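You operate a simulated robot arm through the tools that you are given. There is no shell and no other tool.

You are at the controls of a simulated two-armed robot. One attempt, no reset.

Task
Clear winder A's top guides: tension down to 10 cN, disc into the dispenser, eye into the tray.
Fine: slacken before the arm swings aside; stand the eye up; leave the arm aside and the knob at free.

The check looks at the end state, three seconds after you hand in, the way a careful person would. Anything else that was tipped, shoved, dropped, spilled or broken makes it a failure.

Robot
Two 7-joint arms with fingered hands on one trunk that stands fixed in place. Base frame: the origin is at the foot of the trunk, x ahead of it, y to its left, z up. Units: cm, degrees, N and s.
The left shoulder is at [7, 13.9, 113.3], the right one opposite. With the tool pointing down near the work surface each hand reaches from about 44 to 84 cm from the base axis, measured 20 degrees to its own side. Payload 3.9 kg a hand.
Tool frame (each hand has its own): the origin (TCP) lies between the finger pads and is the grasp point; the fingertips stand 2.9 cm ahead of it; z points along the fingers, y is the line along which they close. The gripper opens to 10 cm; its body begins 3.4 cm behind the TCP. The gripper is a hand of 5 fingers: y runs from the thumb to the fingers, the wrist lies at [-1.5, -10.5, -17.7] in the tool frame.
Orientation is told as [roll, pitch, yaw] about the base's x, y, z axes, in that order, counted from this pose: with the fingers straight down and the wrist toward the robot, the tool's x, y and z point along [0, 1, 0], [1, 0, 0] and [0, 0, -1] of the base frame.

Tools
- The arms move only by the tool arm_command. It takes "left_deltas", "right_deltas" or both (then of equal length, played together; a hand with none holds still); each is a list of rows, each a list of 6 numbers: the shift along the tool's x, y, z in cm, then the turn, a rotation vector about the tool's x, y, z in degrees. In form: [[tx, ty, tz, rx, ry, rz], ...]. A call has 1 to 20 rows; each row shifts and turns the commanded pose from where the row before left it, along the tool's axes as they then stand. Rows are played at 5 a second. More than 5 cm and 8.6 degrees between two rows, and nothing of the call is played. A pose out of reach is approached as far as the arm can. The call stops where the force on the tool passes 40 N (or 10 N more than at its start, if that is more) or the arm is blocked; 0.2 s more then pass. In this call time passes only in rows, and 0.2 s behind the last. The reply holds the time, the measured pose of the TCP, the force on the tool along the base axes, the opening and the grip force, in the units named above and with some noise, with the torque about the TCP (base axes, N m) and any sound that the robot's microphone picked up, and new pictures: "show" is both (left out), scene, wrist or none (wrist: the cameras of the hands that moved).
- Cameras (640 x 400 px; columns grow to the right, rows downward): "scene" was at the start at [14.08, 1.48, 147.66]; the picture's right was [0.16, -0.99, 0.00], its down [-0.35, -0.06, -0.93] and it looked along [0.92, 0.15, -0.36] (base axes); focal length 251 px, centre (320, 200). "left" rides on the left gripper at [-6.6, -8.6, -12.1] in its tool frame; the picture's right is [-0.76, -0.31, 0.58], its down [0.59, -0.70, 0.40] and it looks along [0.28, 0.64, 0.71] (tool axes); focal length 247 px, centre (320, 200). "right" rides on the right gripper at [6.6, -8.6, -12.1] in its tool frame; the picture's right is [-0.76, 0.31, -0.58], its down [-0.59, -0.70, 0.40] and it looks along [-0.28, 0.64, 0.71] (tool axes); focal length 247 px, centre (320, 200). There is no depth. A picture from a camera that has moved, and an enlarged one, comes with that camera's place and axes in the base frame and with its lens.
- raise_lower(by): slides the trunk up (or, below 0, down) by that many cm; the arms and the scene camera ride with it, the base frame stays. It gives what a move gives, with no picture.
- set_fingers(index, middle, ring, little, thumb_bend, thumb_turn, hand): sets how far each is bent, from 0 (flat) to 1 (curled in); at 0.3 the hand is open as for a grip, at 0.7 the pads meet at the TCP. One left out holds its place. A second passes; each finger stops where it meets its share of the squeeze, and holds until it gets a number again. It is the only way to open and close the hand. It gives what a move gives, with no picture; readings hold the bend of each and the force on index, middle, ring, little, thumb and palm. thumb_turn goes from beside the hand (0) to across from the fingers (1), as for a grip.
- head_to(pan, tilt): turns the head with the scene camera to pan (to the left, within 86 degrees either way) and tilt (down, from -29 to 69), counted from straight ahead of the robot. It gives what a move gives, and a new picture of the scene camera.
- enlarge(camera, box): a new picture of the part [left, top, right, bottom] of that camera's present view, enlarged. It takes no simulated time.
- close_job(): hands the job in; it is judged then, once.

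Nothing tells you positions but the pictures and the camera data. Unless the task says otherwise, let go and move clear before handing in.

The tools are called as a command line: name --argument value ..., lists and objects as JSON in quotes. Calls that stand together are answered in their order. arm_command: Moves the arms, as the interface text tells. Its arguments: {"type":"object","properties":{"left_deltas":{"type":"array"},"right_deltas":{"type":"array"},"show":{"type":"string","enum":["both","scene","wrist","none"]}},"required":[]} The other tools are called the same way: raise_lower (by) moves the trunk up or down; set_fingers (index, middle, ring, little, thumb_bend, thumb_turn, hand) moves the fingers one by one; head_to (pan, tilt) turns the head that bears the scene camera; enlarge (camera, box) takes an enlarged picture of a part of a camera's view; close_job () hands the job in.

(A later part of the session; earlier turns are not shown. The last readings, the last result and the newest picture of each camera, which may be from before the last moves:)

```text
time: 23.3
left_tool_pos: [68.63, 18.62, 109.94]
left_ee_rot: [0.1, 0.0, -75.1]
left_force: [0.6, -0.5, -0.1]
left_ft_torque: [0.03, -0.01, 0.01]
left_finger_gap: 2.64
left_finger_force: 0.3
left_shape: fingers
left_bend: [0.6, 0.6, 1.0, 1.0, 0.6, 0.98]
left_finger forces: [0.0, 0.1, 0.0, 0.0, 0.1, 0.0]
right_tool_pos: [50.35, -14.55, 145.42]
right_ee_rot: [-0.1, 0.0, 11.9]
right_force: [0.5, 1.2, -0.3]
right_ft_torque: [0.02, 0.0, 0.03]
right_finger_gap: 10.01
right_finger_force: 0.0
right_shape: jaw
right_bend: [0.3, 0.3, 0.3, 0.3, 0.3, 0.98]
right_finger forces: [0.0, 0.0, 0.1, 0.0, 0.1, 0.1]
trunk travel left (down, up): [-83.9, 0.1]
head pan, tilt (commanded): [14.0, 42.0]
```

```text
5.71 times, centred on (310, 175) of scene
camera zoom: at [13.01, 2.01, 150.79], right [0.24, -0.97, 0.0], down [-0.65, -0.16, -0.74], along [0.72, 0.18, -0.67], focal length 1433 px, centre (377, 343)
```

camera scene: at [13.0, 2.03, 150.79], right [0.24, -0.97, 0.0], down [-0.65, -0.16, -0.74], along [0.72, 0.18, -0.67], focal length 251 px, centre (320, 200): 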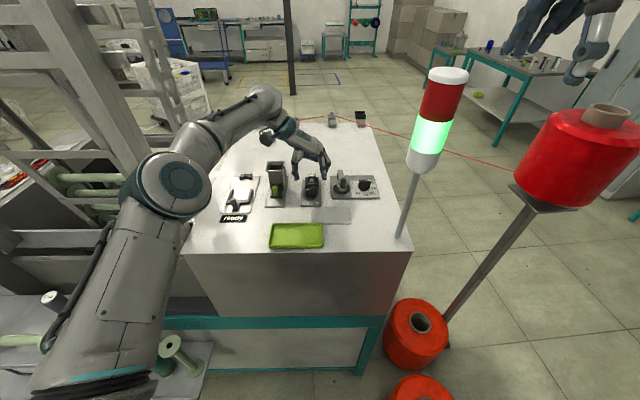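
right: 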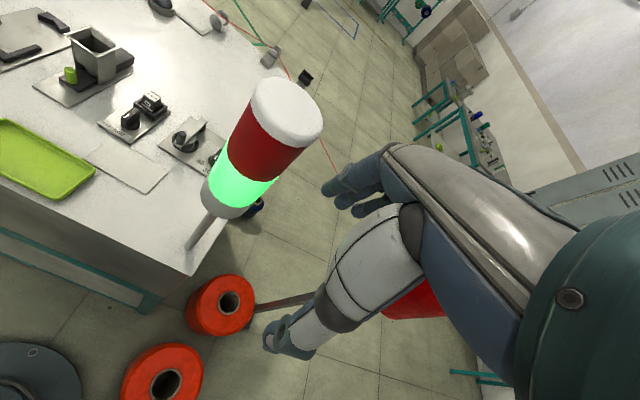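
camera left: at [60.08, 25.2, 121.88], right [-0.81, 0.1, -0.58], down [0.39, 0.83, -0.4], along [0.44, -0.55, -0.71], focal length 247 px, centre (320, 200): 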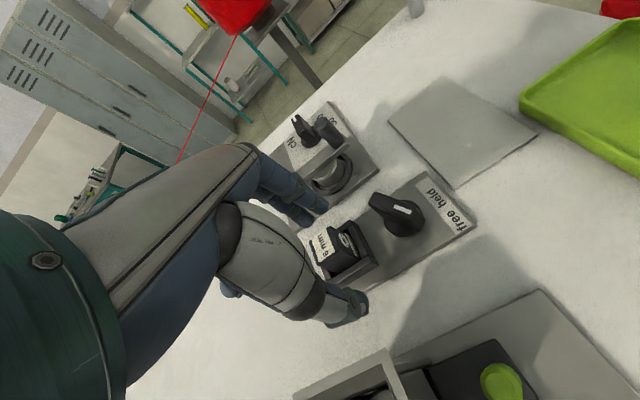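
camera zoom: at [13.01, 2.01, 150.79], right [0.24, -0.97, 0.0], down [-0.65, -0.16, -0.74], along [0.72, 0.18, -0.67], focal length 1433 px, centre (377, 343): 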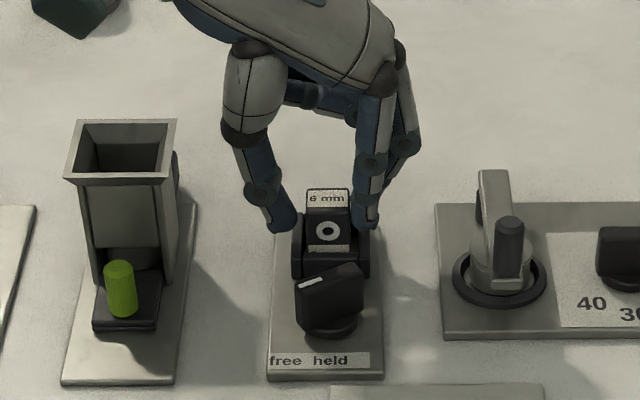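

set_fingers --hand "left" --index 0.7 --middle 0.7 --thumb_bend 0.7

enlarge --camera "left" --box '[260, 180, 420, 340]'

enlarge --camera "scene" --box '[280, 140, 340, 210]'

```text
time: 24.3
left_tool_pos: [68.7, 18.46, 109.95]
left_ee_rot: [0.1, 0.1, -75.1]
left_force: [1.4, -2.9, 2.2]
left_ft_torque: [-0.09, -0.04, -0.05]
left_finger_gap: 1.75
left_finger_force: 8.1
left_shape: fingers
left_bend: [0.65, 0.66, 1.0, 1.0, 0.65, 0.97]
left_finger forces: [5.0, 4.4, 0.0, 0.1, 5.9, 0.1]
right_tool_pos: [50.42, -14.5, 145.41]
right_ee_rot: [0.0, 0.0, 11.9]
right_force: [-0.3, 0.2, -0.9]
right_ft_torque: [-0.02, 0.0, 0.03]
right_finger_gap: 9.98
right_finger_force: 0.1
right_shape: jaw
right_bend: [0.3, 0.3, 0.3, 0.3, 0.3, 0.98]
right_finger forces: [0.1, 0.1, 0.1, 0.1, 0.0, 0.0]
trunk travel left (down, up): [-83.9, 0.1]
head pan, tilt (commanded): [14.0, 42.0]
```

```text
2.50 times, centred on (340, 260) of left
camera zoom: at [60.09, 25.1, 121.95], right [-0.81, 0.1, -0.58], down [0.39, 0.83, -0.4], along [0.44, -0.55, -0.71], focal length 617 px, centre (270, 50)
```

zoom: 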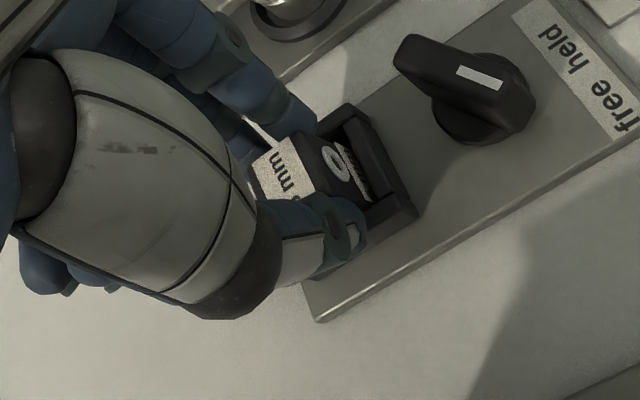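

```text
5.71 times, centred on (310, 175) of scene
camera zoom: at [13.01, 1.93, 150.79], right [0.24, -0.97, 0.0], down [-0.65, -0.16, -0.74], along [0.72, 0.18, -0.67], focal length 1433 px, centre (377, 343)
```

zoom: 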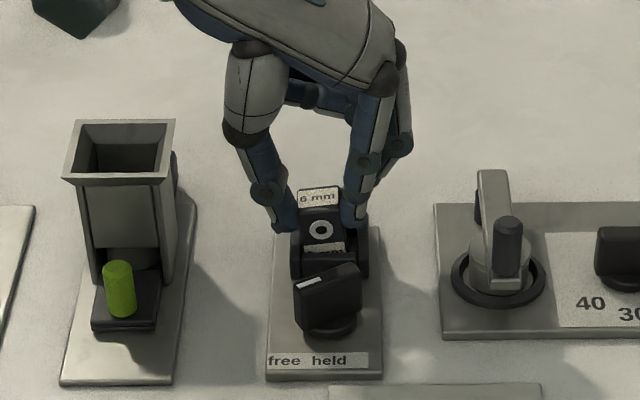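

The grip holds (5–6 N) but the eye leans slightly left; I'll shift the hand 0.3 cm right to straighten it, then check.

arm_command --left_deltas '[[0, 0.15, 0, 0, 0, 0], [0, 0.15, 0, 0, 0, 0]]' --show "none"

enlarge --camera "scene" --box '[280, 140, 340, 210]'

enlarge --camera "left" --box '[260, 180, 420, 340]'

```text
time: 24.9
left_tool_pos: [68.74, 18.23, 109.87]
left_ee_rot: [0.1, 0.1, -75.1]
left_force: [0.5, 0.5, 1.8]
left_ft_torque: [0.02, -0.01, 0.0]
left_finger_gap: 1.78
left_finger_force: 6.3
left_shape: fingers
left_bend: [0.66, 0.67, 1.0, 1.0, 0.65, 0.97]
left_finger forces: [4.0, 2.8, 0.1, 0.0, 6.8, 0.0]
right_tool_pos: [50.36, -14.42, 145.33]
right_ee_rot: [0.1, -0.1, 11.8]
right_force: [0.0, -1.2, -0.6]
right_ft_torque: [-0.01, 0.01, -0.02]
right_finger_gap: 9.96
right_finger_force: 0.0
right_shape: jaw
right_bend: [0.3, 0.3, 0.3, 0.3, 0.3, 0.98]
right_finger forces: [0.0, 0.0, 0.0, 0.1, 0.0, 0.1]
trunk travel left (down, up): [-83.9, 0.1]
head pan, tilt (commanded): [14.0, 42.0]
```

```text
5.71 times, centred on (310, 175) of scene
camera zoom: at [12.99, 2.01, 150.79], right [0.24, -0.97, 0.0], down [-0.65, -0.16, -0.74], along [0.72, 0.18, -0.67], focal length 1433 px, centre (377, 343)
```

zoom: 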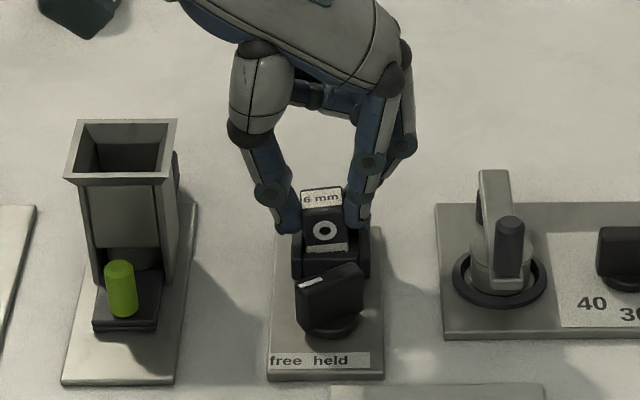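

```text
2.50 times, centred on (340, 260) of left
camera zoom: at [60.12, 24.92, 121.93], right [-0.81, 0.1, -0.58], down [0.39, 0.83, -0.4], along [0.44, -0.55, -0.71], focal length 617 px, centre (270, 50)
```

zoom: 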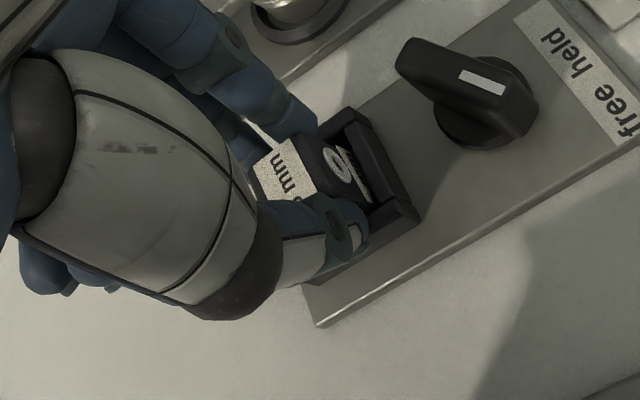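

The eye is nearly upright now. I'll lift gently.

arm_command --left_deltas '[[0, 0.05, -0.4, 0, 0, 0], [0, 0, -0.6, 0, 0, 0], [0, 0, -1.0, 0, 0, 0]]'

enlarge --camera "scene" --box '[280, 140, 340, 210]'

enlarge --camera "left" --box '[260, 180, 420, 340]'

```text
time: 25.7
left_tool_pos: [68.67, 18.1, 111.94]
left_ee_rot: [0.1, 0.1, -75.1]
left_force: [0.5, 0.0, -0.6]
left_ft_torque: [-0.01, -0.01, 0.05]
left_finger_gap: 1.77
left_finger_force: 6.5
left_shape: fingers
left_bend: [0.66, 0.67, 1.0, 1.0, 0.65, 0.97]
left_finger forces: [4.0, 2.3, 0.0, 0.0, 6.5, 0.1]
right_tool_pos: [50.34, -14.58, 145.38]
right_ee_rot: [0.0, 0.0, 11.9]
right_force: [0.3, -0.2, 0.0]
right_ft_torque: [-0.02, 0.01, 0.06]
right_finger_gap: 9.98
right_finger_force: 0.1
right_shape: jaw
right_bend: [0.3, 0.3, 0.3, 0.3, 0.3, 0.98]
right_finger forces: [0.0, 0.1, 0.0, 0.0, 0.1, 0.0]
trunk travel left (down, up): [-83.9, 0.1]
head pan, tilt (commanded): [14.0, 42.0]
camera scene: at [13.0, 1.99, 150.79], right [0.24, -0.97, 0.0], down [-0.65, -0.16, -0.74], along [0.72, 0.18, -0.67], focal length 251 px, centre (320, 200)
camera left: at [60.13, 24.81, 123.97], right [-0.81, 0.1, -0.58], down [0.39, 0.83, -0.4], along [0.44, -0.55, -0.71], focal length 247 px, centre (320, 200)
```

scene: 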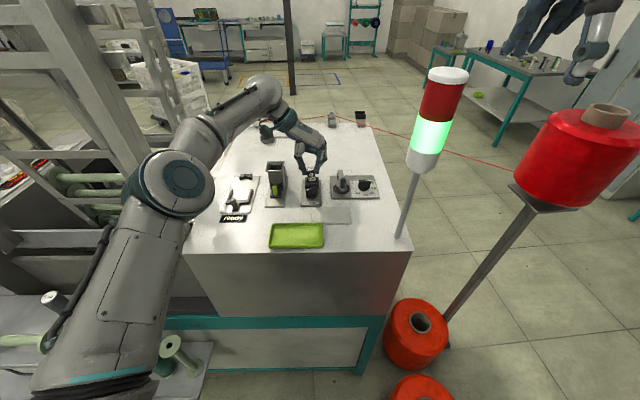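
left: 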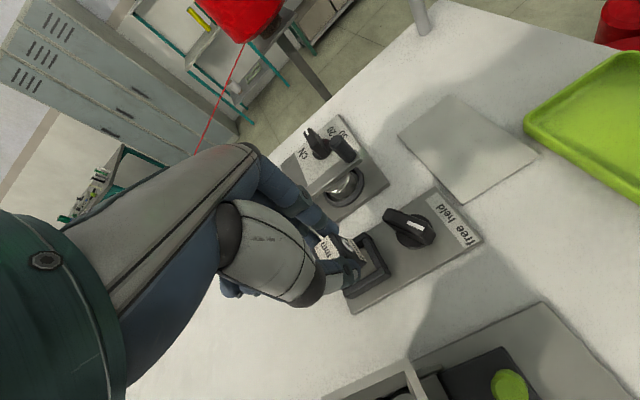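

```text
5.71 times, centred on (310, 175) of scene
camera zoom: at [13.0, 1.99, 150.79], right [0.24, -0.97, 0.0], down [-0.65, -0.16, -0.74], along [0.72, 0.18, -0.67], focal length 1433 px, centre (377, 343)
```

zoom: 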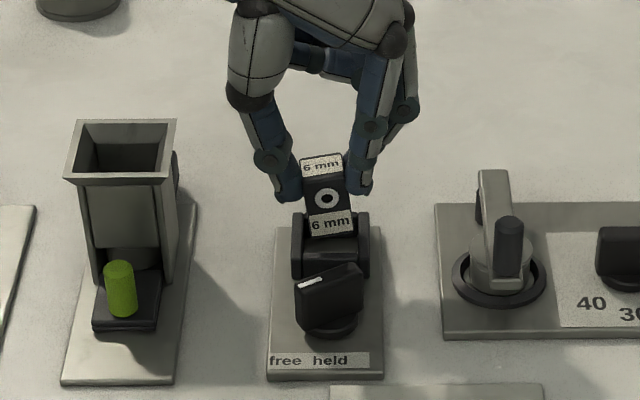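

```text
2.50 times, centred on (340, 260) of left
camera zoom: at [60.13, 24.81, 123.97], right [-0.81, 0.1, -0.58], down [0.39, 0.83, -0.4], along [0.44, -0.55, -0.71], focal length 617 px, centre (270, 50)
```

zoom: 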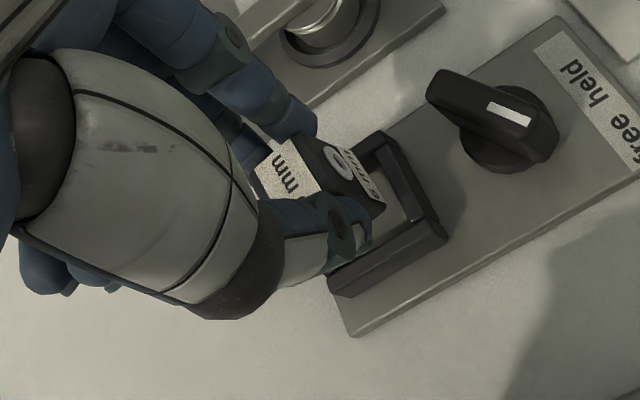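

The eye comes out freely, so the holder is released. I'll lift it higher and look at its full shape.

arm_command --left_deltas '[[0, 0, -2, 0, 0, 0], [0, 0, -2, 0, 0, 0], [0, 0, -1.5, 0, 0, 0]]' --show "none"

enlarge --camera "scene" --box '[270, 110, 350, 210]'

enlarge --camera "left" --box '[260, 180, 420, 340]'

enlarge --camera "right" --box '[0, 0, 250, 200]'

```text
time: 26.5
left_tool_pos: [68.57, 18.25, 117.41]
left_ee_rot: [0.0, 0.0, -75.0]
left_force: [0.1, -0.1, 0.0]
left_ft_torque: [0.02, 0.01, 0.0]
left_finger_gap: 1.78
left_finger_force: 6.5
left_shape: fingers
left_bend: [0.66, 0.67, 1.0, 1.0, 0.65, 0.97]
left_finger forces: [4.0, 2.3, 0.1, 0.0, 6.5, 0.0]
right_tool_pos: [50.38, -14.52, 145.38]
right_ee_rot: [0.0, 0.1, 12.0]
right_force: [-0.2, 0.1, 1.1]
right_ft_torque: [0.01, 0.0, 0.01]
right_finger_gap: 9.98
right_finger_force: 0.0
right_shape: jaw
right_bend: [0.3, 0.3, 0.3, 0.3, 0.3, 0.98]
right_finger forces: [0.0, 0.0, 0.0, 0.0, 0.0, 0.0]
trunk travel left (down, up): [-83.9, 0.1]
head pan, tilt (commanded): [14.0, 42.0]
```

```text
4.00 times, centred on (310, 160) of scene
camera zoom: at [13.06, 1.97, 150.78], right [0.24, -0.97, 0.0], down [-0.65, -0.16, -0.74], along [0.72, 0.18, -0.67], focal length 1003 px, centre (360, 360)
```

zoom: 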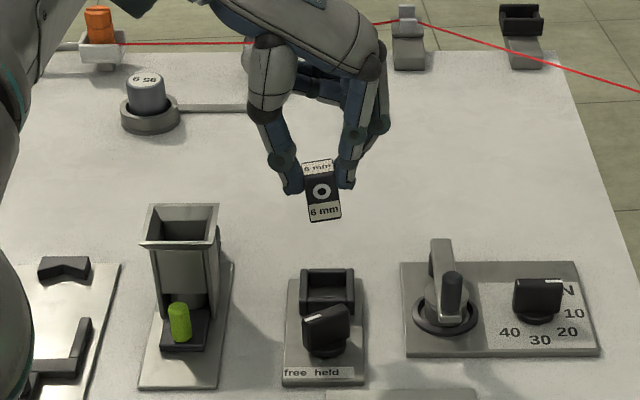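

```text
2.50 times, centred on (340, 260) of left
camera zoom: at [60.11, 24.83, 129.47], right [-0.81, 0.1, -0.58], down [0.39, 0.83, -0.4], along [0.44, -0.55, -0.71], focal length 617 px, centre (270, 50)
```

zoom: 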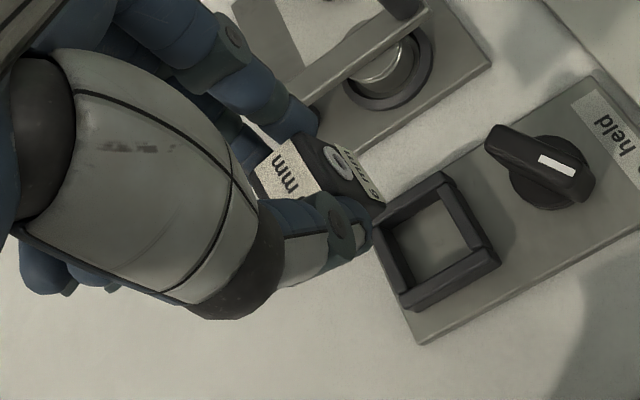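

```text
2.00 times, centred on (125, 100) of right
camera zoom: at [40.58, -10.01, 157.45], right [0.46, -0.68, 0.58], down [-0.57, -0.72, -0.4], along [0.69, -0.15, -0.71], focal length 494 px, centre (710, 400)
```

zoom: 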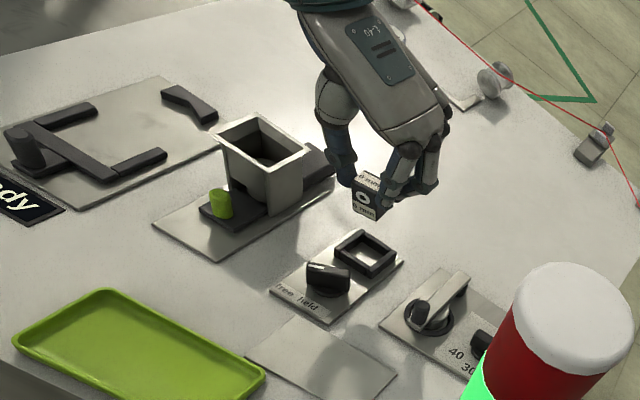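

enlarge --camera "scene" --box '[295, 140, 325, 170]'

enlarge --camera "right" --box '[160, 70, 220, 120]'

enlarge --camera "left" --box '[310, 220, 380, 290]'

```text
13.33 times, centred on (310, 155) of scene
camera zoom: at [13.06, 1.97, 150.78], right [0.24, -0.97, 0.0], down [-0.65, -0.16, -0.74], along [0.72, 0.18, -0.67], focal length 3344 px, centre (453, 800)
```

zoom: 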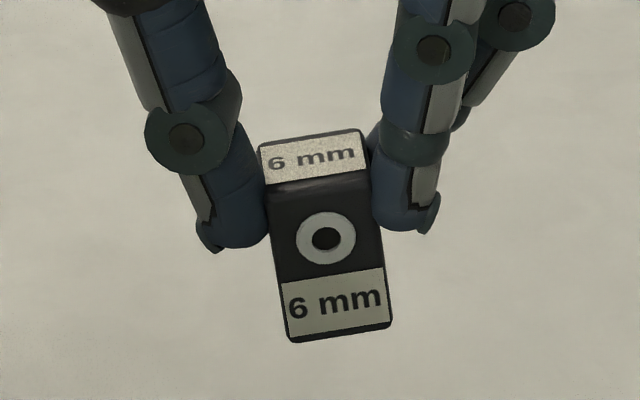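

```text
8.00 times, centred on (190, 95) of right
camera zoom: at [40.58, -10.01, 157.45], right [0.46, -0.68, 0.58], down [-0.57, -0.72, -0.4], along [0.69, -0.15, -0.71], focal length 1976 px, centre (1360, 1040)
```

zoom: 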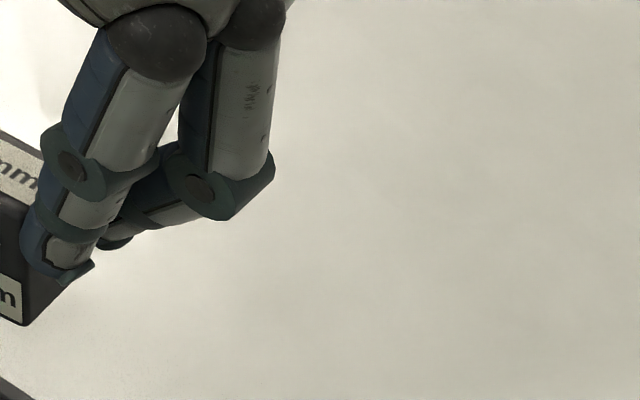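

```text
5.71 times, centred on (345, 255) of left
camera zoom: at [60.11, 24.83, 129.47], right [-0.81, 0.1, -0.58], down [0.39, 0.83, -0.4], along [0.44, -0.55, -0.71], focal length 1411 px, centre (177, -114)
```

zoom: 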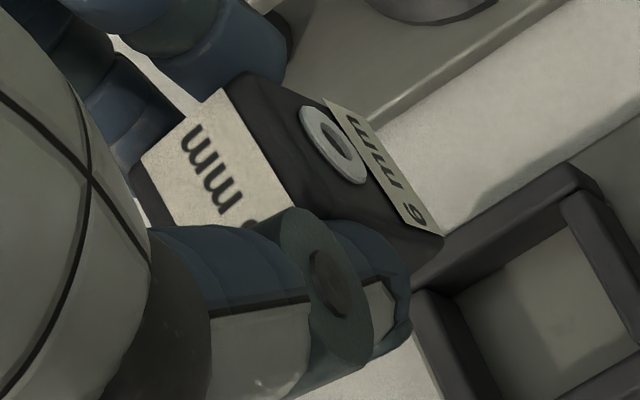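

The eye leans about 6.5° to its left in the grip; I'll compensate with a small roll and carry it over toward the tray (centre about x = 49, y = 17) in stages.

arm_command --left_deltas '[[0, 0, -1.0, 6.5, 0, 0], [-3.8, -0.75, 0, 0, 0, 0], [-3.8, -0.75, 0, 0, 0, 0]]'

```text
time: 27.3
left_tool_pos: [59.99, 17.76, 118.19]
left_ee_rot: [0.1, 6.5, -75.0]
left_force: [-0.5, -1.0, -0.3]
left_ft_torque: [0.02, -0.04, -0.05]
left_finger_gap: 1.79
left_finger_force: 6.6
left_shape: fingers
left_bend: [0.66, 0.67, 1.0, 1.0, 0.65, 0.96]
left_finger forces: [4.2, 2.2, 0.0, 0.0, 6.5, 0.0]
left hand out of reach, approached as far as the arm can: row 1
right_tool_pos: [50.08, -14.49, 145.4]
right_ee_rot: [-0.1, -0.1, 11.8]
right_force: [-0.1, -0.3, 0.0]
right_ft_torque: [-0.01, -0.02, 0.0]
right_finger_gap: 9.97
right_finger_force: 0.1
right_shape: jaw
right_bend: [0.3, 0.3, 0.3, 0.3, 0.3, 0.98]
right_finger forces: [0.0, 0.0, 0.0, 0.1, 0.0, 0.1]
trunk travel left (down, up): [-83.9, 0.1]
head pan, tilt (commanded): [14.0, 42.0]
camera scene: at [12.87, 2.01, 150.8], right [0.24, -0.97, 0.0], down [-0.65, -0.16, -0.74], along [0.72, 0.18, -0.67], focal length 251 px, centre (320, 200)
camera left: at [51.79, 23.06, 131.05], right [-0.82, 0.16, -0.54], down [0.38, 0.87, -0.32], along [0.42, -0.46, -0.78], focal length 247 px, centre (320, 200)
```

scene: 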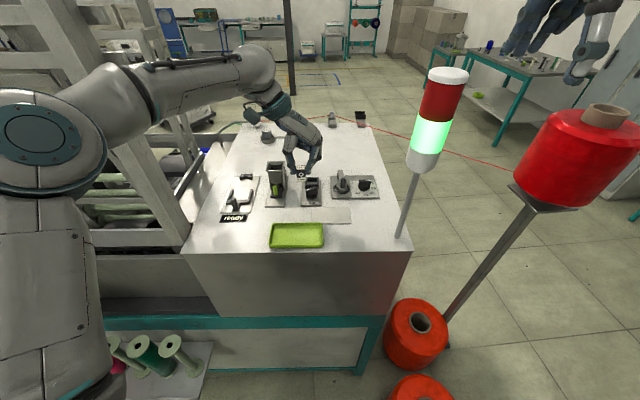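
left: 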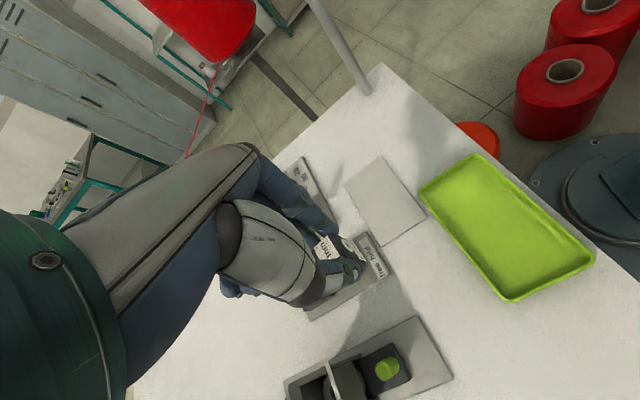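

arm_command --left_deltas '[[0, 0, 0, 0, -0.94, -8.25], [0, 0, 0, 0, -0.94, -8.25], [0, 0, 0, 0, -0.94, -8.25], [0, 0, 0, 0, -0.94, -8.25], [0, 0, 0, 0, -0.94, -8.25]]'

```text
time: 28.5
left_tool_pos: [59.98, 17.68, 118.1]
left_ee_rot: [0.1, 6.4, -33.5]
left_force: [0.2, -0.4, -0.4]
left_ft_torque: [-0.01, 0.02, 0.02]
left_finger_gap: 1.76
left_finger_force: 6.4
left_shape: fingers
left_bend: [0.66, 0.67, 1.0, 1.0, 0.65, 0.96]
left_finger forces: [4.2, 2.3, 0.0, 0.1, 6.4, 0.1]
right_tool_pos: [50.26, -14.69, 145.43]
right_ee_rot: [0.0, -0.1, 11.8]
right_force: [-0.5, 0.1, 0.4]
right_ft_torque: [0.05, -0.03, 0.01]
right_finger_gap: 9.95
right_finger_force: 0.0
right_shape: jaw
right_bend: [0.3, 0.3, 0.3, 0.3, 0.3, 0.98]
right_finger forces: [0.0, 0.0, 0.0, 0.1, 0.0, 0.0]
trunk travel left (down, up): [-83.9, 0.1]
head pan, tilt (commanded): [14.0, 42.0]
camera scene: at [12.96, 1.91, 150.79], right [0.24, -0.97, 0.0], down [-0.65, -0.16, -0.74], along [0.72, 0.18, -0.67], focal length 251 px, centre (320, 200)
camera left: at [50.5, 16.16, 131.02], right [-0.73, -0.43, -0.54], down [-0.29, 0.9, -0.32], along [0.62, -0.07, -0.78], focal length 247 px, centre (320, 200)
```

scene: 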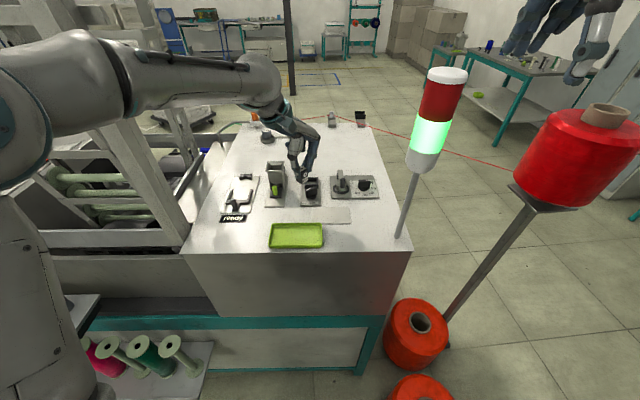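
left: 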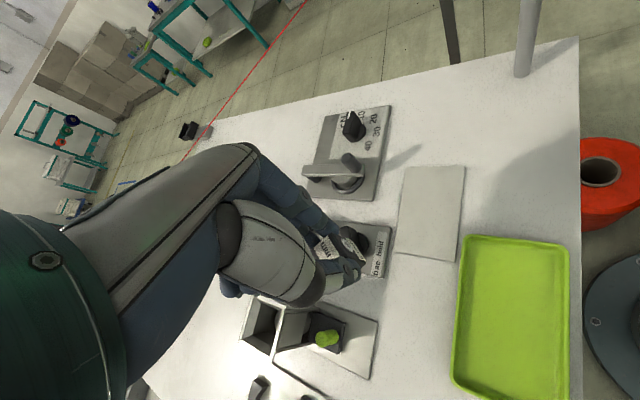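

arm_command --left_deltas '[[-2.22, -2.79, 0.31, 0, 0, 0], [-2.22, -2.79, 0.31, 0, 0, 0], [-2.22, -2.8, 0.32, 0, 0, 0], [0, 0.33, 2.98, 0, 0, 0], [0, 0.22, 1.99, 0, 0, 0]]'

enlarge --camera "scene" --box '[255, 180, 345, 260]'

enlarge --camera "left" --box '[260, 160, 460, 340]'

enlarge --camera "right" --box '[0, 80, 200, 240]'

```text
time: 29.7
left_tool_pos: [49.3, 16.7, 113.09]
left_ee_rot: [0.1, 6.5, -33.6]
left_force: [-0.2, 0.2, 0.3]
left_ft_torque: [0.02, -0.01, -0.03]
left_finger_gap: 1.75
left_finger_force: 6.5
left_shape: fingers
left_bend: [0.66, 0.67, 1.0, 1.0, 0.65, 0.96]
left_finger forces: [4.2, 2.1, 0.0, 0.1, 6.3, 0.0]
right_tool_pos: [50.44, -14.7, 145.46]
right_ee_rot: [0.0, 0.0, 11.8]
right_force: [0.3, -0.8, 0.5]
right_ft_torque: [0.05, 0.01, 0.0]
right_finger_gap: 9.97
right_finger_force: 0.1
right_shape: jaw
right_bend: [0.3, 0.3, 0.3, 0.3, 0.3, 0.98]
right_finger forces: [0.1, 0.1, 0.1, 0.0, 0.1, 0.0]
trunk travel left (down, up): [-83.9, 0.1]
head pan, tilt (commanded): [14.0, 42.0]
camera scene: at [13.03, 1.85, 150.79], right [0.24, -0.97, 0.0], down [-0.65, -0.16, -0.74], along [0.72, 0.18, -0.67], focal length 251 px, centre (320, 200)
camera left: at [39.86, 15.25, 126.01], right [-0.73, -0.42, -0.54], down [-0.29, 0.9, -0.32], along [0.62, -0.07, -0.78], focal length 247 px, centre (320, 200)
```

scene: 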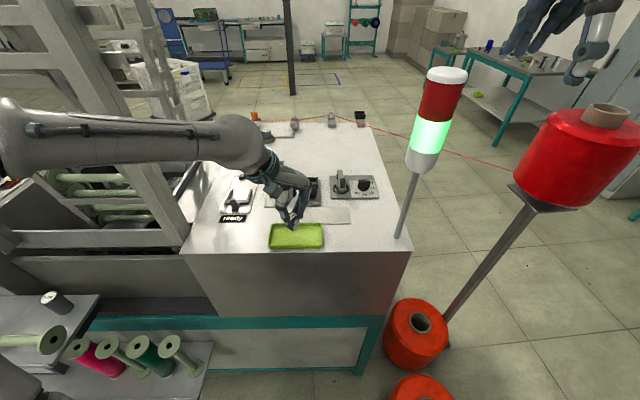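
left: 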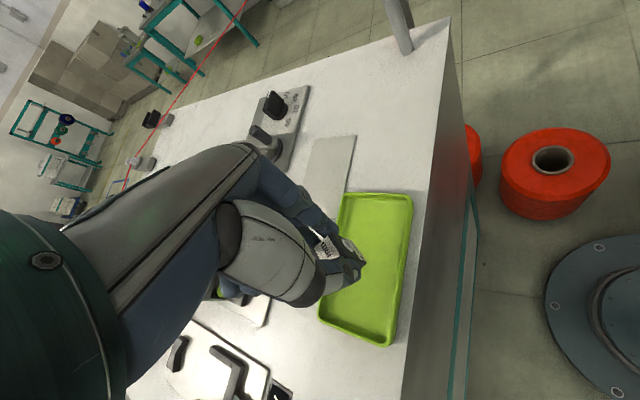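

```text
5.00 times, centred on (300, 220) of scene
camera zoom: at [13.03, 1.85, 150.79], right [0.24, -0.97, 0.0], down [-0.65, -0.16, -0.74], along [0.72, 0.18, -0.67], focal length 1254 px, centre (420, 100)
```

zoom: 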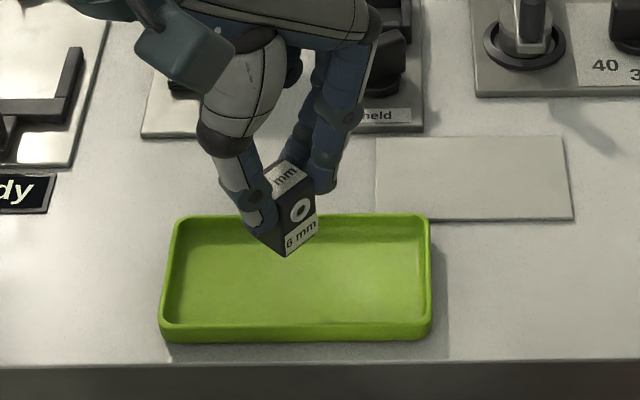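

```text
2.22 times, centred on (360, 250) of left
camera zoom: at [39.86, 15.25, 126.01], right [-0.73, -0.42, -0.54], down [-0.29, 0.9, -0.32], along [0.62, -0.07, -0.78], focal length 549 px, centre (231, 89)
```

zoom: 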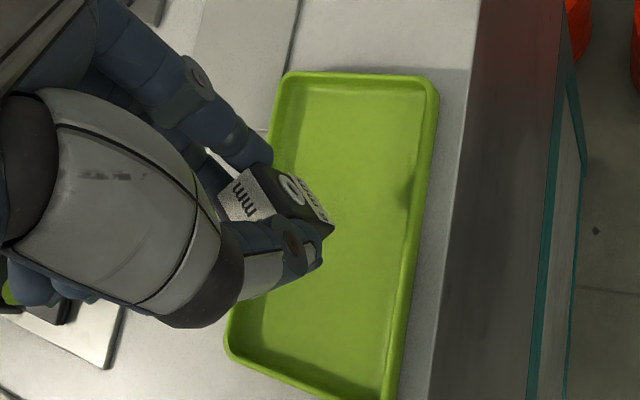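

```text
2.50 times, centred on (100, 160) of right
camera zoom: at [40.56, -10.15, 157.45], right [0.46, -0.68, 0.58], down [-0.57, -0.72, -0.4], along [0.69, -0.14, -0.71], focal length 617 px, centre (870, 300)
```

zoom: 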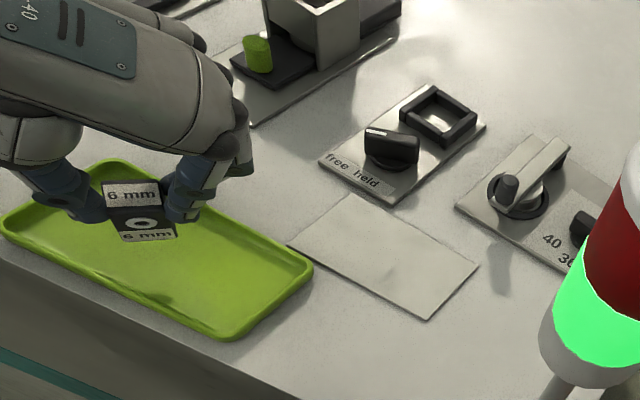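

enlarge --camera "scene" --box '[282, 208, 312, 234]'

enlarge --camera "right" --box '[10, 135, 80, 185]'

```text
15.38 times, centred on (297, 221) of scene
camera zoom: at [13.03, 1.85, 150.79], right [0.24, -0.97, 0.0], down [-0.65, -0.16, -0.74], along [0.72, 0.18, -0.67], focal length 3859 px, centre (674, -123)
```

zoom: 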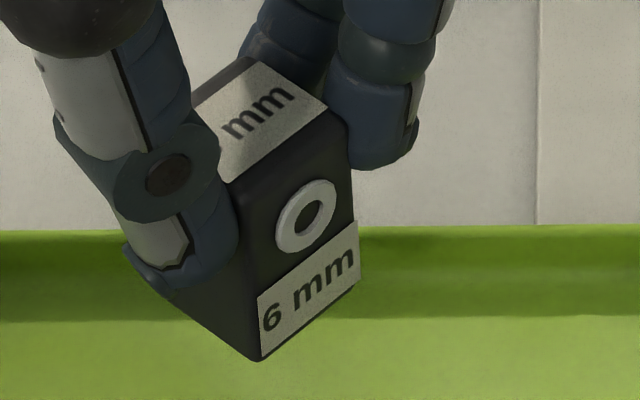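

```text
8.00 times, centred on (45, 160) of right
camera zoom: at [40.56, -10.15, 157.45], right [0.46, -0.68, 0.58], down [-0.57, -0.72, -0.4], along [0.69, -0.14, -0.71], focal length 1976 px, centre (2520, 520)
```

zoom: 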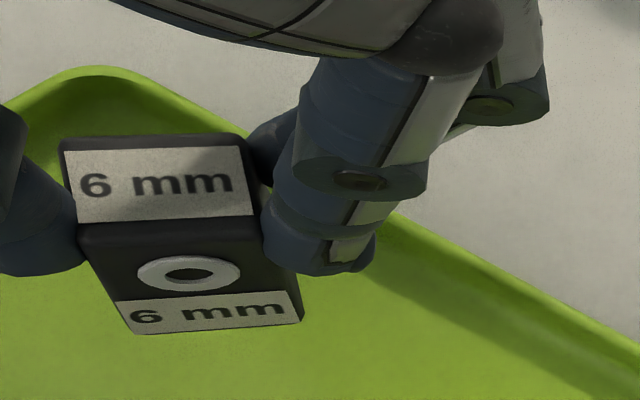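

The eye hangs upright above the tray middle. I'll lower it slowly onto the tray floor.

arm_command --left_deltas '[[0, 0.167, 1.49, 0, 0, 0], [0, 0.145, 1.29, 0, 0, 0], [0, 0.033, 0.3, 0, 0, 0]]' --show "none"

enlarge --camera "scene" --box '[272, 208, 332, 252]'

enlarge --camera "right" --box '[0, 125, 100, 205]'

```text
time: 30.5
left_tool_pos: [49.26, 17.02, 110.02]
left_ee_rot: [0.0, 6.4, -33.5]
left_force: [-0.5, 0.1, -0.3]
left_ft_torque: [0.02, 0.0, -0.03]
left_finger_gap: 1.74
left_finger_force: 6.6
left_shape: fingers
left_bend: [0.66, 0.67, 1.0, 1.0, 0.65, 0.96]
left_finger forces: [4.2, 2.2, 0.0, 0.0, 6.5, 0.1]
right_tool_pos: [50.32, -14.46, 145.37]
right_ee_rot: [-0.1, 0.0, 11.9]
right_force: [0.0, -0.6, 0.3]
right_ft_torque: [-0.01, 0.03, 0.01]
right_finger_gap: 9.99
right_finger_force: 0.0
right_shape: jaw
right_bend: [0.3, 0.3, 0.3, 0.3, 0.3, 0.98]
right_finger forces: [0.0, 0.0, 0.1, 0.0, 0.1, 0.0]
trunk travel left (down, up): [-83.9, 0.1]
head pan, tilt (commanded): [14.0, 42.0]
```

```text
9.09 times, centred on (302, 230) of scene
camera zoom: at [12.99, 2.1, 150.79], right [0.24, -0.97, 0.0], down [-0.65, -0.16, -0.74], along [0.72, 0.18, -0.67], focal length 2280 px, centre (484, -73)
```

zoom: 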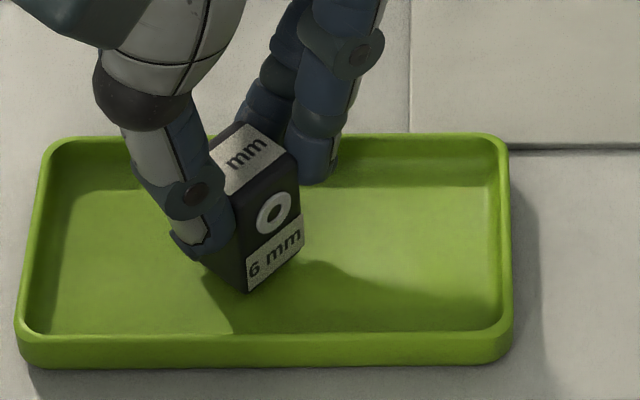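

```text
5.00 times, centred on (50, 165) of right
camera zoom: at [40.51, -9.87, 157.48], right [0.46, -0.68, 0.58], down [-0.57, -0.72, -0.4], along [0.69, -0.15, -0.71], focal length 1235 px, centre (1670, 375)
```

zoom: 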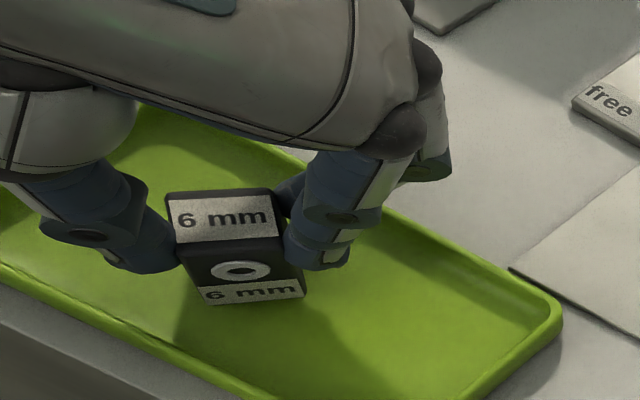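

arm_command --left_deltas '[[0, 0.022, 0.2, 0, 0, 0], [0, 0.022, 0.2, 0, 0, 0], [0, 0.022, 0.2, 0, 0, 0]]' --show "none"

enlarge --camera "scene" --box '[272, 208, 332, 252]'

```text
time: 31.3
left_tool_pos: [49.34, 17.02, 109.46]
left_ee_rot: [0.2, 6.3, -33.5]
left_force: [1.1, 0.7, 5.6]
left_ft_torque: [0.03, 0.04, 0.03]
left_finger_gap: 1.76
left_finger_force: 7.3
left_shape: fingers
left_bend: [0.66, 0.67, 1.0, 1.0, 0.65, 0.96]
left_finger forces: [4.8, 2.6, 0.0, 0.0, 7.0, 0.0]
right_tool_pos: [50.24, -14.5, 145.35]
right_ee_rot: [0.1, 0.0, 11.8]
right_force: [-0.6, 1.0, -0.4]
right_ft_torque: [0.0, -0.01, 0.02]
right_finger_gap: 10.0
right_finger_force: 0.0
right_shape: jaw
right_bend: [0.3, 0.3, 0.3, 0.3, 0.3, 0.98]
right_finger forces: [0.1, 0.0, 0.0, 0.0, 0.1, 0.0]
trunk travel left (down, up): [-83.9, 0.1]
head pan, tilt (commanded): [14.0, 42.0]
```

```text
9.09 times, centred on (302, 230) of scene
camera zoom: at [12.94, 1.98, 150.81], right [0.24, -0.97, 0.0], down [-0.65, -0.16, -0.74], along [0.72, 0.18, -0.67], focal length 2280 px, centre (484, -73)
```

zoom: 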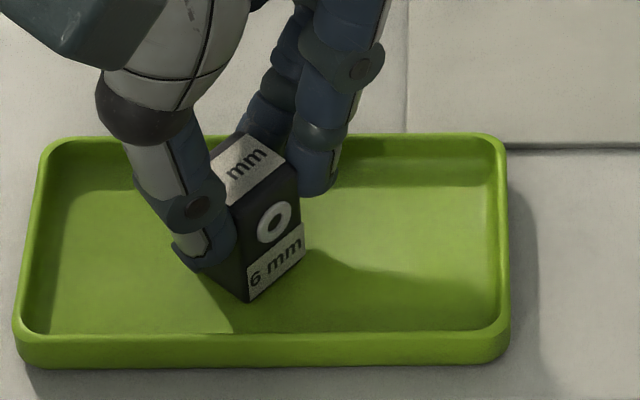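

Contact at about 5.6 N; the eye stands on the tray floor. I'll open the pinch.

set_fingers --hand "left" --index 0.58 --middle 0.58 --thumb_bend 0.58

enlarge --camera "scene" --box '[272, 208, 332, 252]'

enlarge --camera "right" --box '[0, 125, 100, 205]'

```text
time: 32.3
left_tool_pos: [49.39, 16.87, 109.45]
left_ee_rot: [0.0, 6.4, -33.6]
left_force: [-0.5, 0.2, -0.3]
left_ft_torque: [-0.02, 0.02, -0.02]
left_finger_gap: 3.25
left_finger_force: 0.0
left_shape: fingers
left_bend: [0.57, 0.57, 1.0, 1.0, 0.57, 0.97]
left_finger forces: [0.1, 0.1, 0.0, 0.0, 0.1, 0.0]
right_tool_pos: [50.34, -14.53, 145.42]
right_ee_rot: [0.1, 0.0, 11.9]
right_force: [-0.4, 0.2, -0.4]
right_ft_torque: [0.01, 0.0, -0.01]
right_finger_gap: 9.97
right_finger_force: 0.1
right_shape: jaw
right_bend: [0.3, 0.3, 0.3, 0.3, 0.3, 0.98]
right_finger forces: [0.1, 0.0, 0.0, 0.0, 0.1, 0.1]
trunk travel left (down, up): [-83.9, 0.1]
head pan, tilt (commanded): [14.0, 42.0]
```

```text
9.09 times, centred on (302, 230) of scene
camera zoom: at [13.02, 2.01, 150.79], right [0.24, -0.97, 0.0], down [-0.65, -0.16, -0.74], along [0.72, 0.18, -0.67], focal length 2280 px, centre (484, -73)
```

zoom: 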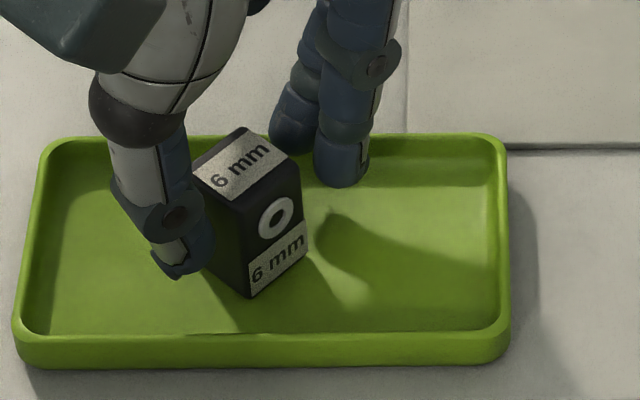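

```text
5.00 times, centred on (50, 165) of right
camera zoom: at [40.53, -9.96, 157.46], right [0.46, -0.68, 0.58], down [-0.57, -0.72, -0.4], along [0.69, -0.15, -0.71], focal length 1235 px, centre (1670, 375)
```

zoom: 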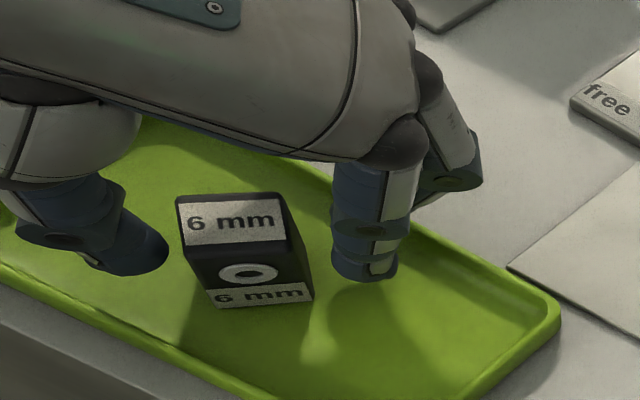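

The eye stands free in the tray. I'll lift straight up and confirm it stays upright.

arm_command --left_deltas '[[0, -0.11, -1.0, 0, 0, 0], [0, -0.33, -3.0, 0, 0, 0], [0, -0.41, -3.64, 0, 0, 0], [0, -0.41, -3.64, 0, 0, 0]]'

enlarge --camera "scene" --box '[262, 190, 342, 255]'

set_fingers --hand "left" --index 0.3 --middle 1 --thumb_bend 0.3

```text
time: 33.3
left_tool_pos: [49.33, 16.88, 120.88]
left_ee_rot: [0.0, 6.5, -33.7]
left_force: [0.0, 0.2, 0.0]
left_ft_torque: [0.01, -0.04, 0.01]
left_finger_gap: 3.25
left_finger_force: 0.1
left_shape: fingers
left_bend: [0.57, 0.57, 1.0, 1.0, 0.57, 0.98]
left_finger forces: [0.0, 0.0, 0.1, 0.0, 0.1, 0.1]
right_tool_pos: [50.31, -14.63, 145.26]
right_ee_rot: [0.0, -0.1, 11.9]
right_force: [-0.4, -0.3, 0.6]
right_ft_torque: [0.0, -0.02, -0.03]
right_finger_gap: 9.97
right_finger_force: 0.0
right_shape: jaw
right_bend: [0.3, 0.3, 0.3, 0.3, 0.3, 0.98]
right_finger forces: [0.1, 0.1, 0.0, 0.0, 0.1, 0.0]
trunk travel left (down, up): [-83.9, 0.1]
head pan, tilt (commanded): [14.0, 42.0]
camera scene: at [12.96, 1.91, 150.79], right [0.24, -0.97, 0.0], down [-0.65, -0.16, -0.74], along [0.72, 0.18, -0.67], focal length 251 px, centre (320, 200)
camera left: at [39.77, 15.38, 133.74], right [-0.73, -0.43, -0.54], down [-0.29, 0.9, -0.32], along [0.62, -0.07, -0.78], focal length 247 px, centre (320, 200)
```

scene: 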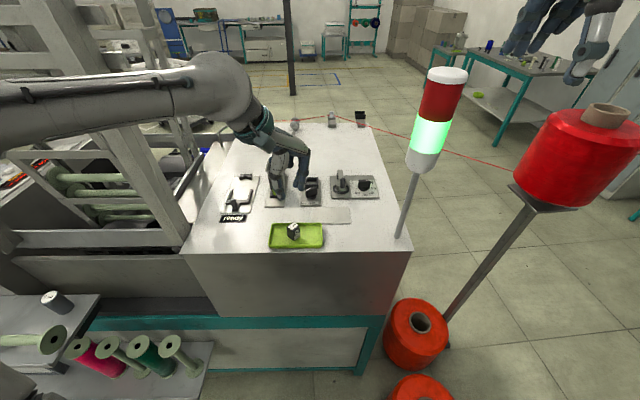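
left: 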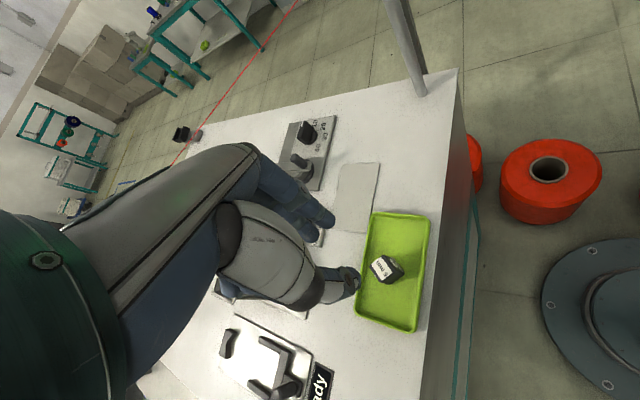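

```text
6.15 times, centred on (302, 222) of scene
camera zoom: at [12.96, 1.91, 150.79], right [0.24, -0.97, 0.0], down [-0.65, -0.16, -0.74], along [0.72, 0.18, -0.67], focal length 1543 px, centre (431, 62)
```

zoom: 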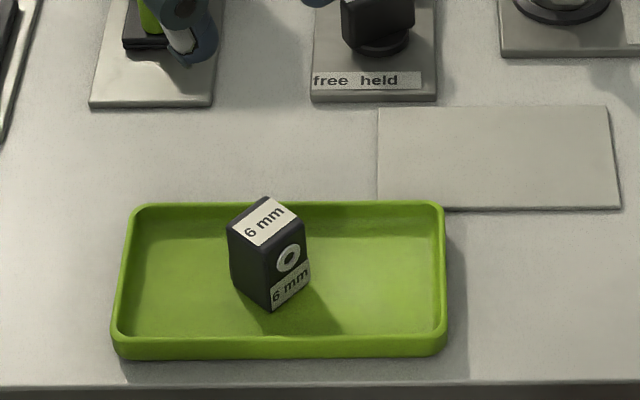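

```text
time: 34.3
left_tool_pos: [49.34, 16.98, 120.86]
left_ee_rot: [0.0, 6.5, -33.6]
left_force: [0.0, 0.6, -0.5]
left_ft_torque: [0.01, 0.01, -0.02]
left_finger_gap: 9.82
left_finger_force: 0.1
left_shape: fingers
left_bend: [0.3, 1.0, 1.0, 1.0, 0.3, 0.98]
left_finger forces: [0.0, 0.0, 0.0, 0.1, 0.0, 0.0]
right_tool_pos: [50.37, -14.52, 145.33]
right_ee_rot: [0.0, 0.1, 11.9]
right_force: [-0.7, 0.2, 0.5]
right_ft_torque: [0.0, 0.01, -0.02]
right_finger_gap: 9.99
right_finger_force: 0.1
right_shape: jaw
right_bend: [0.3, 0.3, 0.3, 0.3, 0.3, 0.98]
right_finger forces: [0.0, 0.1, 0.0, 0.1, 0.0, 0.1]
trunk travel left (down, up): [-83.9, 0.1]
head pan, tilt (commanded): [14.0, 42.0]
```

Now the swing arm. I'll move above the right side of its handle (about x = 66, y = 9) with the index pointing down again.

arm_command --left_deltas '[[0.555, 4.095, -0.47, 0, 0, 0], [0.555, 4.095, -0.47, 0, 0, 0], [0.555, 4.095, -0.47, 0, 0, 0], [0.555, 4.095, -0.47, 0, 0, 0], [0, 0.23, 1.99, 0, 0, 0], [0, 0.17, 1.49, 7.83, 0, 0], [0, 0, 0, 7.83, 0, 0], [0, 0, 0, 7.83, 0, 0]]'

enlarge --camera "left" --box '[230, 110, 400, 280]'

enlarge --camera "scene" --box '[290, 110, 400, 220]'

```text
time: 36.1
left_tool_pos: [64.45, 9.68, 117.15]
left_ee_rot: [0.0, 30.0, -33.6]
left_force: [-0.4, 0.1, 0.2]
left_ft_torque: [0.04, -0.02, -0.02]
left_finger_gap: 9.85
left_finger_force: 0.0
left_shape: fingers
left_bend: [0.3, 1.0, 1.0, 1.0, 0.3, 0.98]
left_finger forces: [0.1, 0.0, 0.0, 0.0, 0.1, 0.0]
right_tool_pos: [50.32, -14.51, 145.38]
right_ee_rot: [0.0, 0.0, 11.9]
right_force: [-0.2, -0.1, -0.4]
right_ft_torque: [0.0, -0.01, 0.0]
right_finger_gap: 9.97
right_finger_force: 0.0
right_shape: jaw
right_bend: [0.3, 0.3, 0.3, 0.3, 0.3, 0.98]
right_finger forces: [0.0, 0.1, 0.0, 0.1, 0.0, 0.1]
trunk travel left (down, up): [-83.9, 0.1]
head pan, tilt (commanded): [14.0, 42.0]
camera scene: at [13.11, 1.99, 150.78], right [0.24, -0.97, 0.0], down [-0.65, -0.16, -0.74], along [0.72, 0.18, -0.67], focal length 251 px, centre (320, 200)
camera left: at [59.64, 4.99, 131.91], right [-0.88, -0.32, -0.35], down [-0.35, 0.94, 0.01], along [0.32, 0.13, -0.94], focal length 247 px, centre (320, 200)
```

scene: 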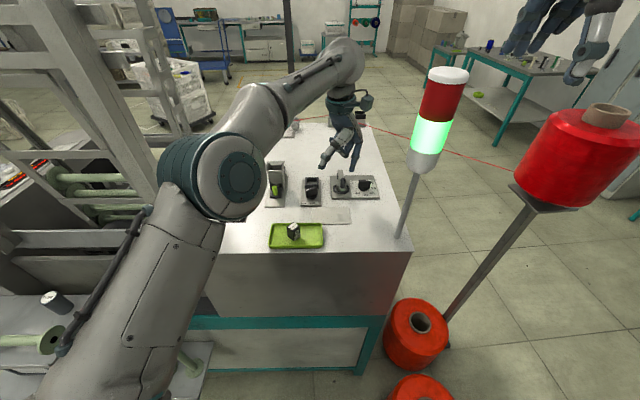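
left: 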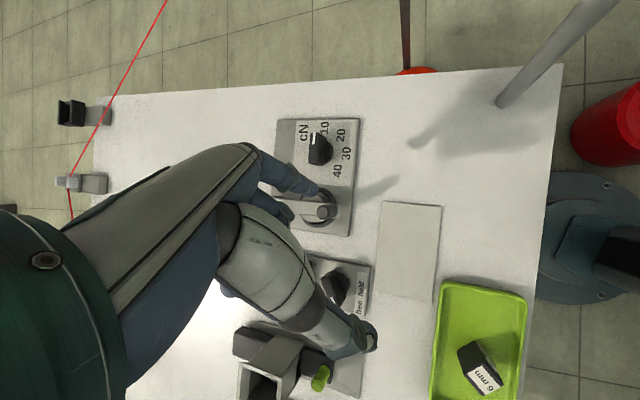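

```text
2.35 times, centred on (315, 195) of left
camera zoom: at [59.64, 4.99, 131.91], right [-0.88, -0.32, -0.35], down [-0.35, 0.94, 0.01], along [0.32, 0.13, -0.94], focal length 581 px, centre (332, 212)
```

zoom: 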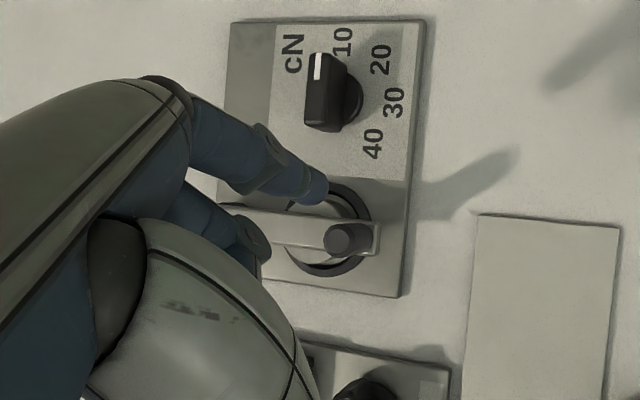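

```text
3.64 times, centred on (345, 165) of scene
camera zoom: at [13.11, 1.99, 150.78], right [0.24, -0.97, 0.0], down [-0.65, -0.16, -0.74], along [0.72, 0.18, -0.67], focal length 912 px, centre (229, 327)
```

zoom: 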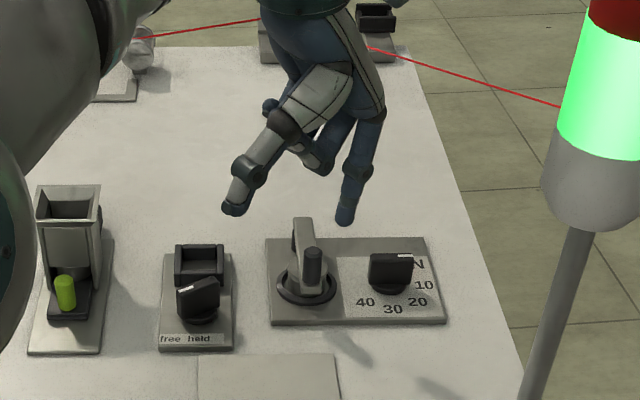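

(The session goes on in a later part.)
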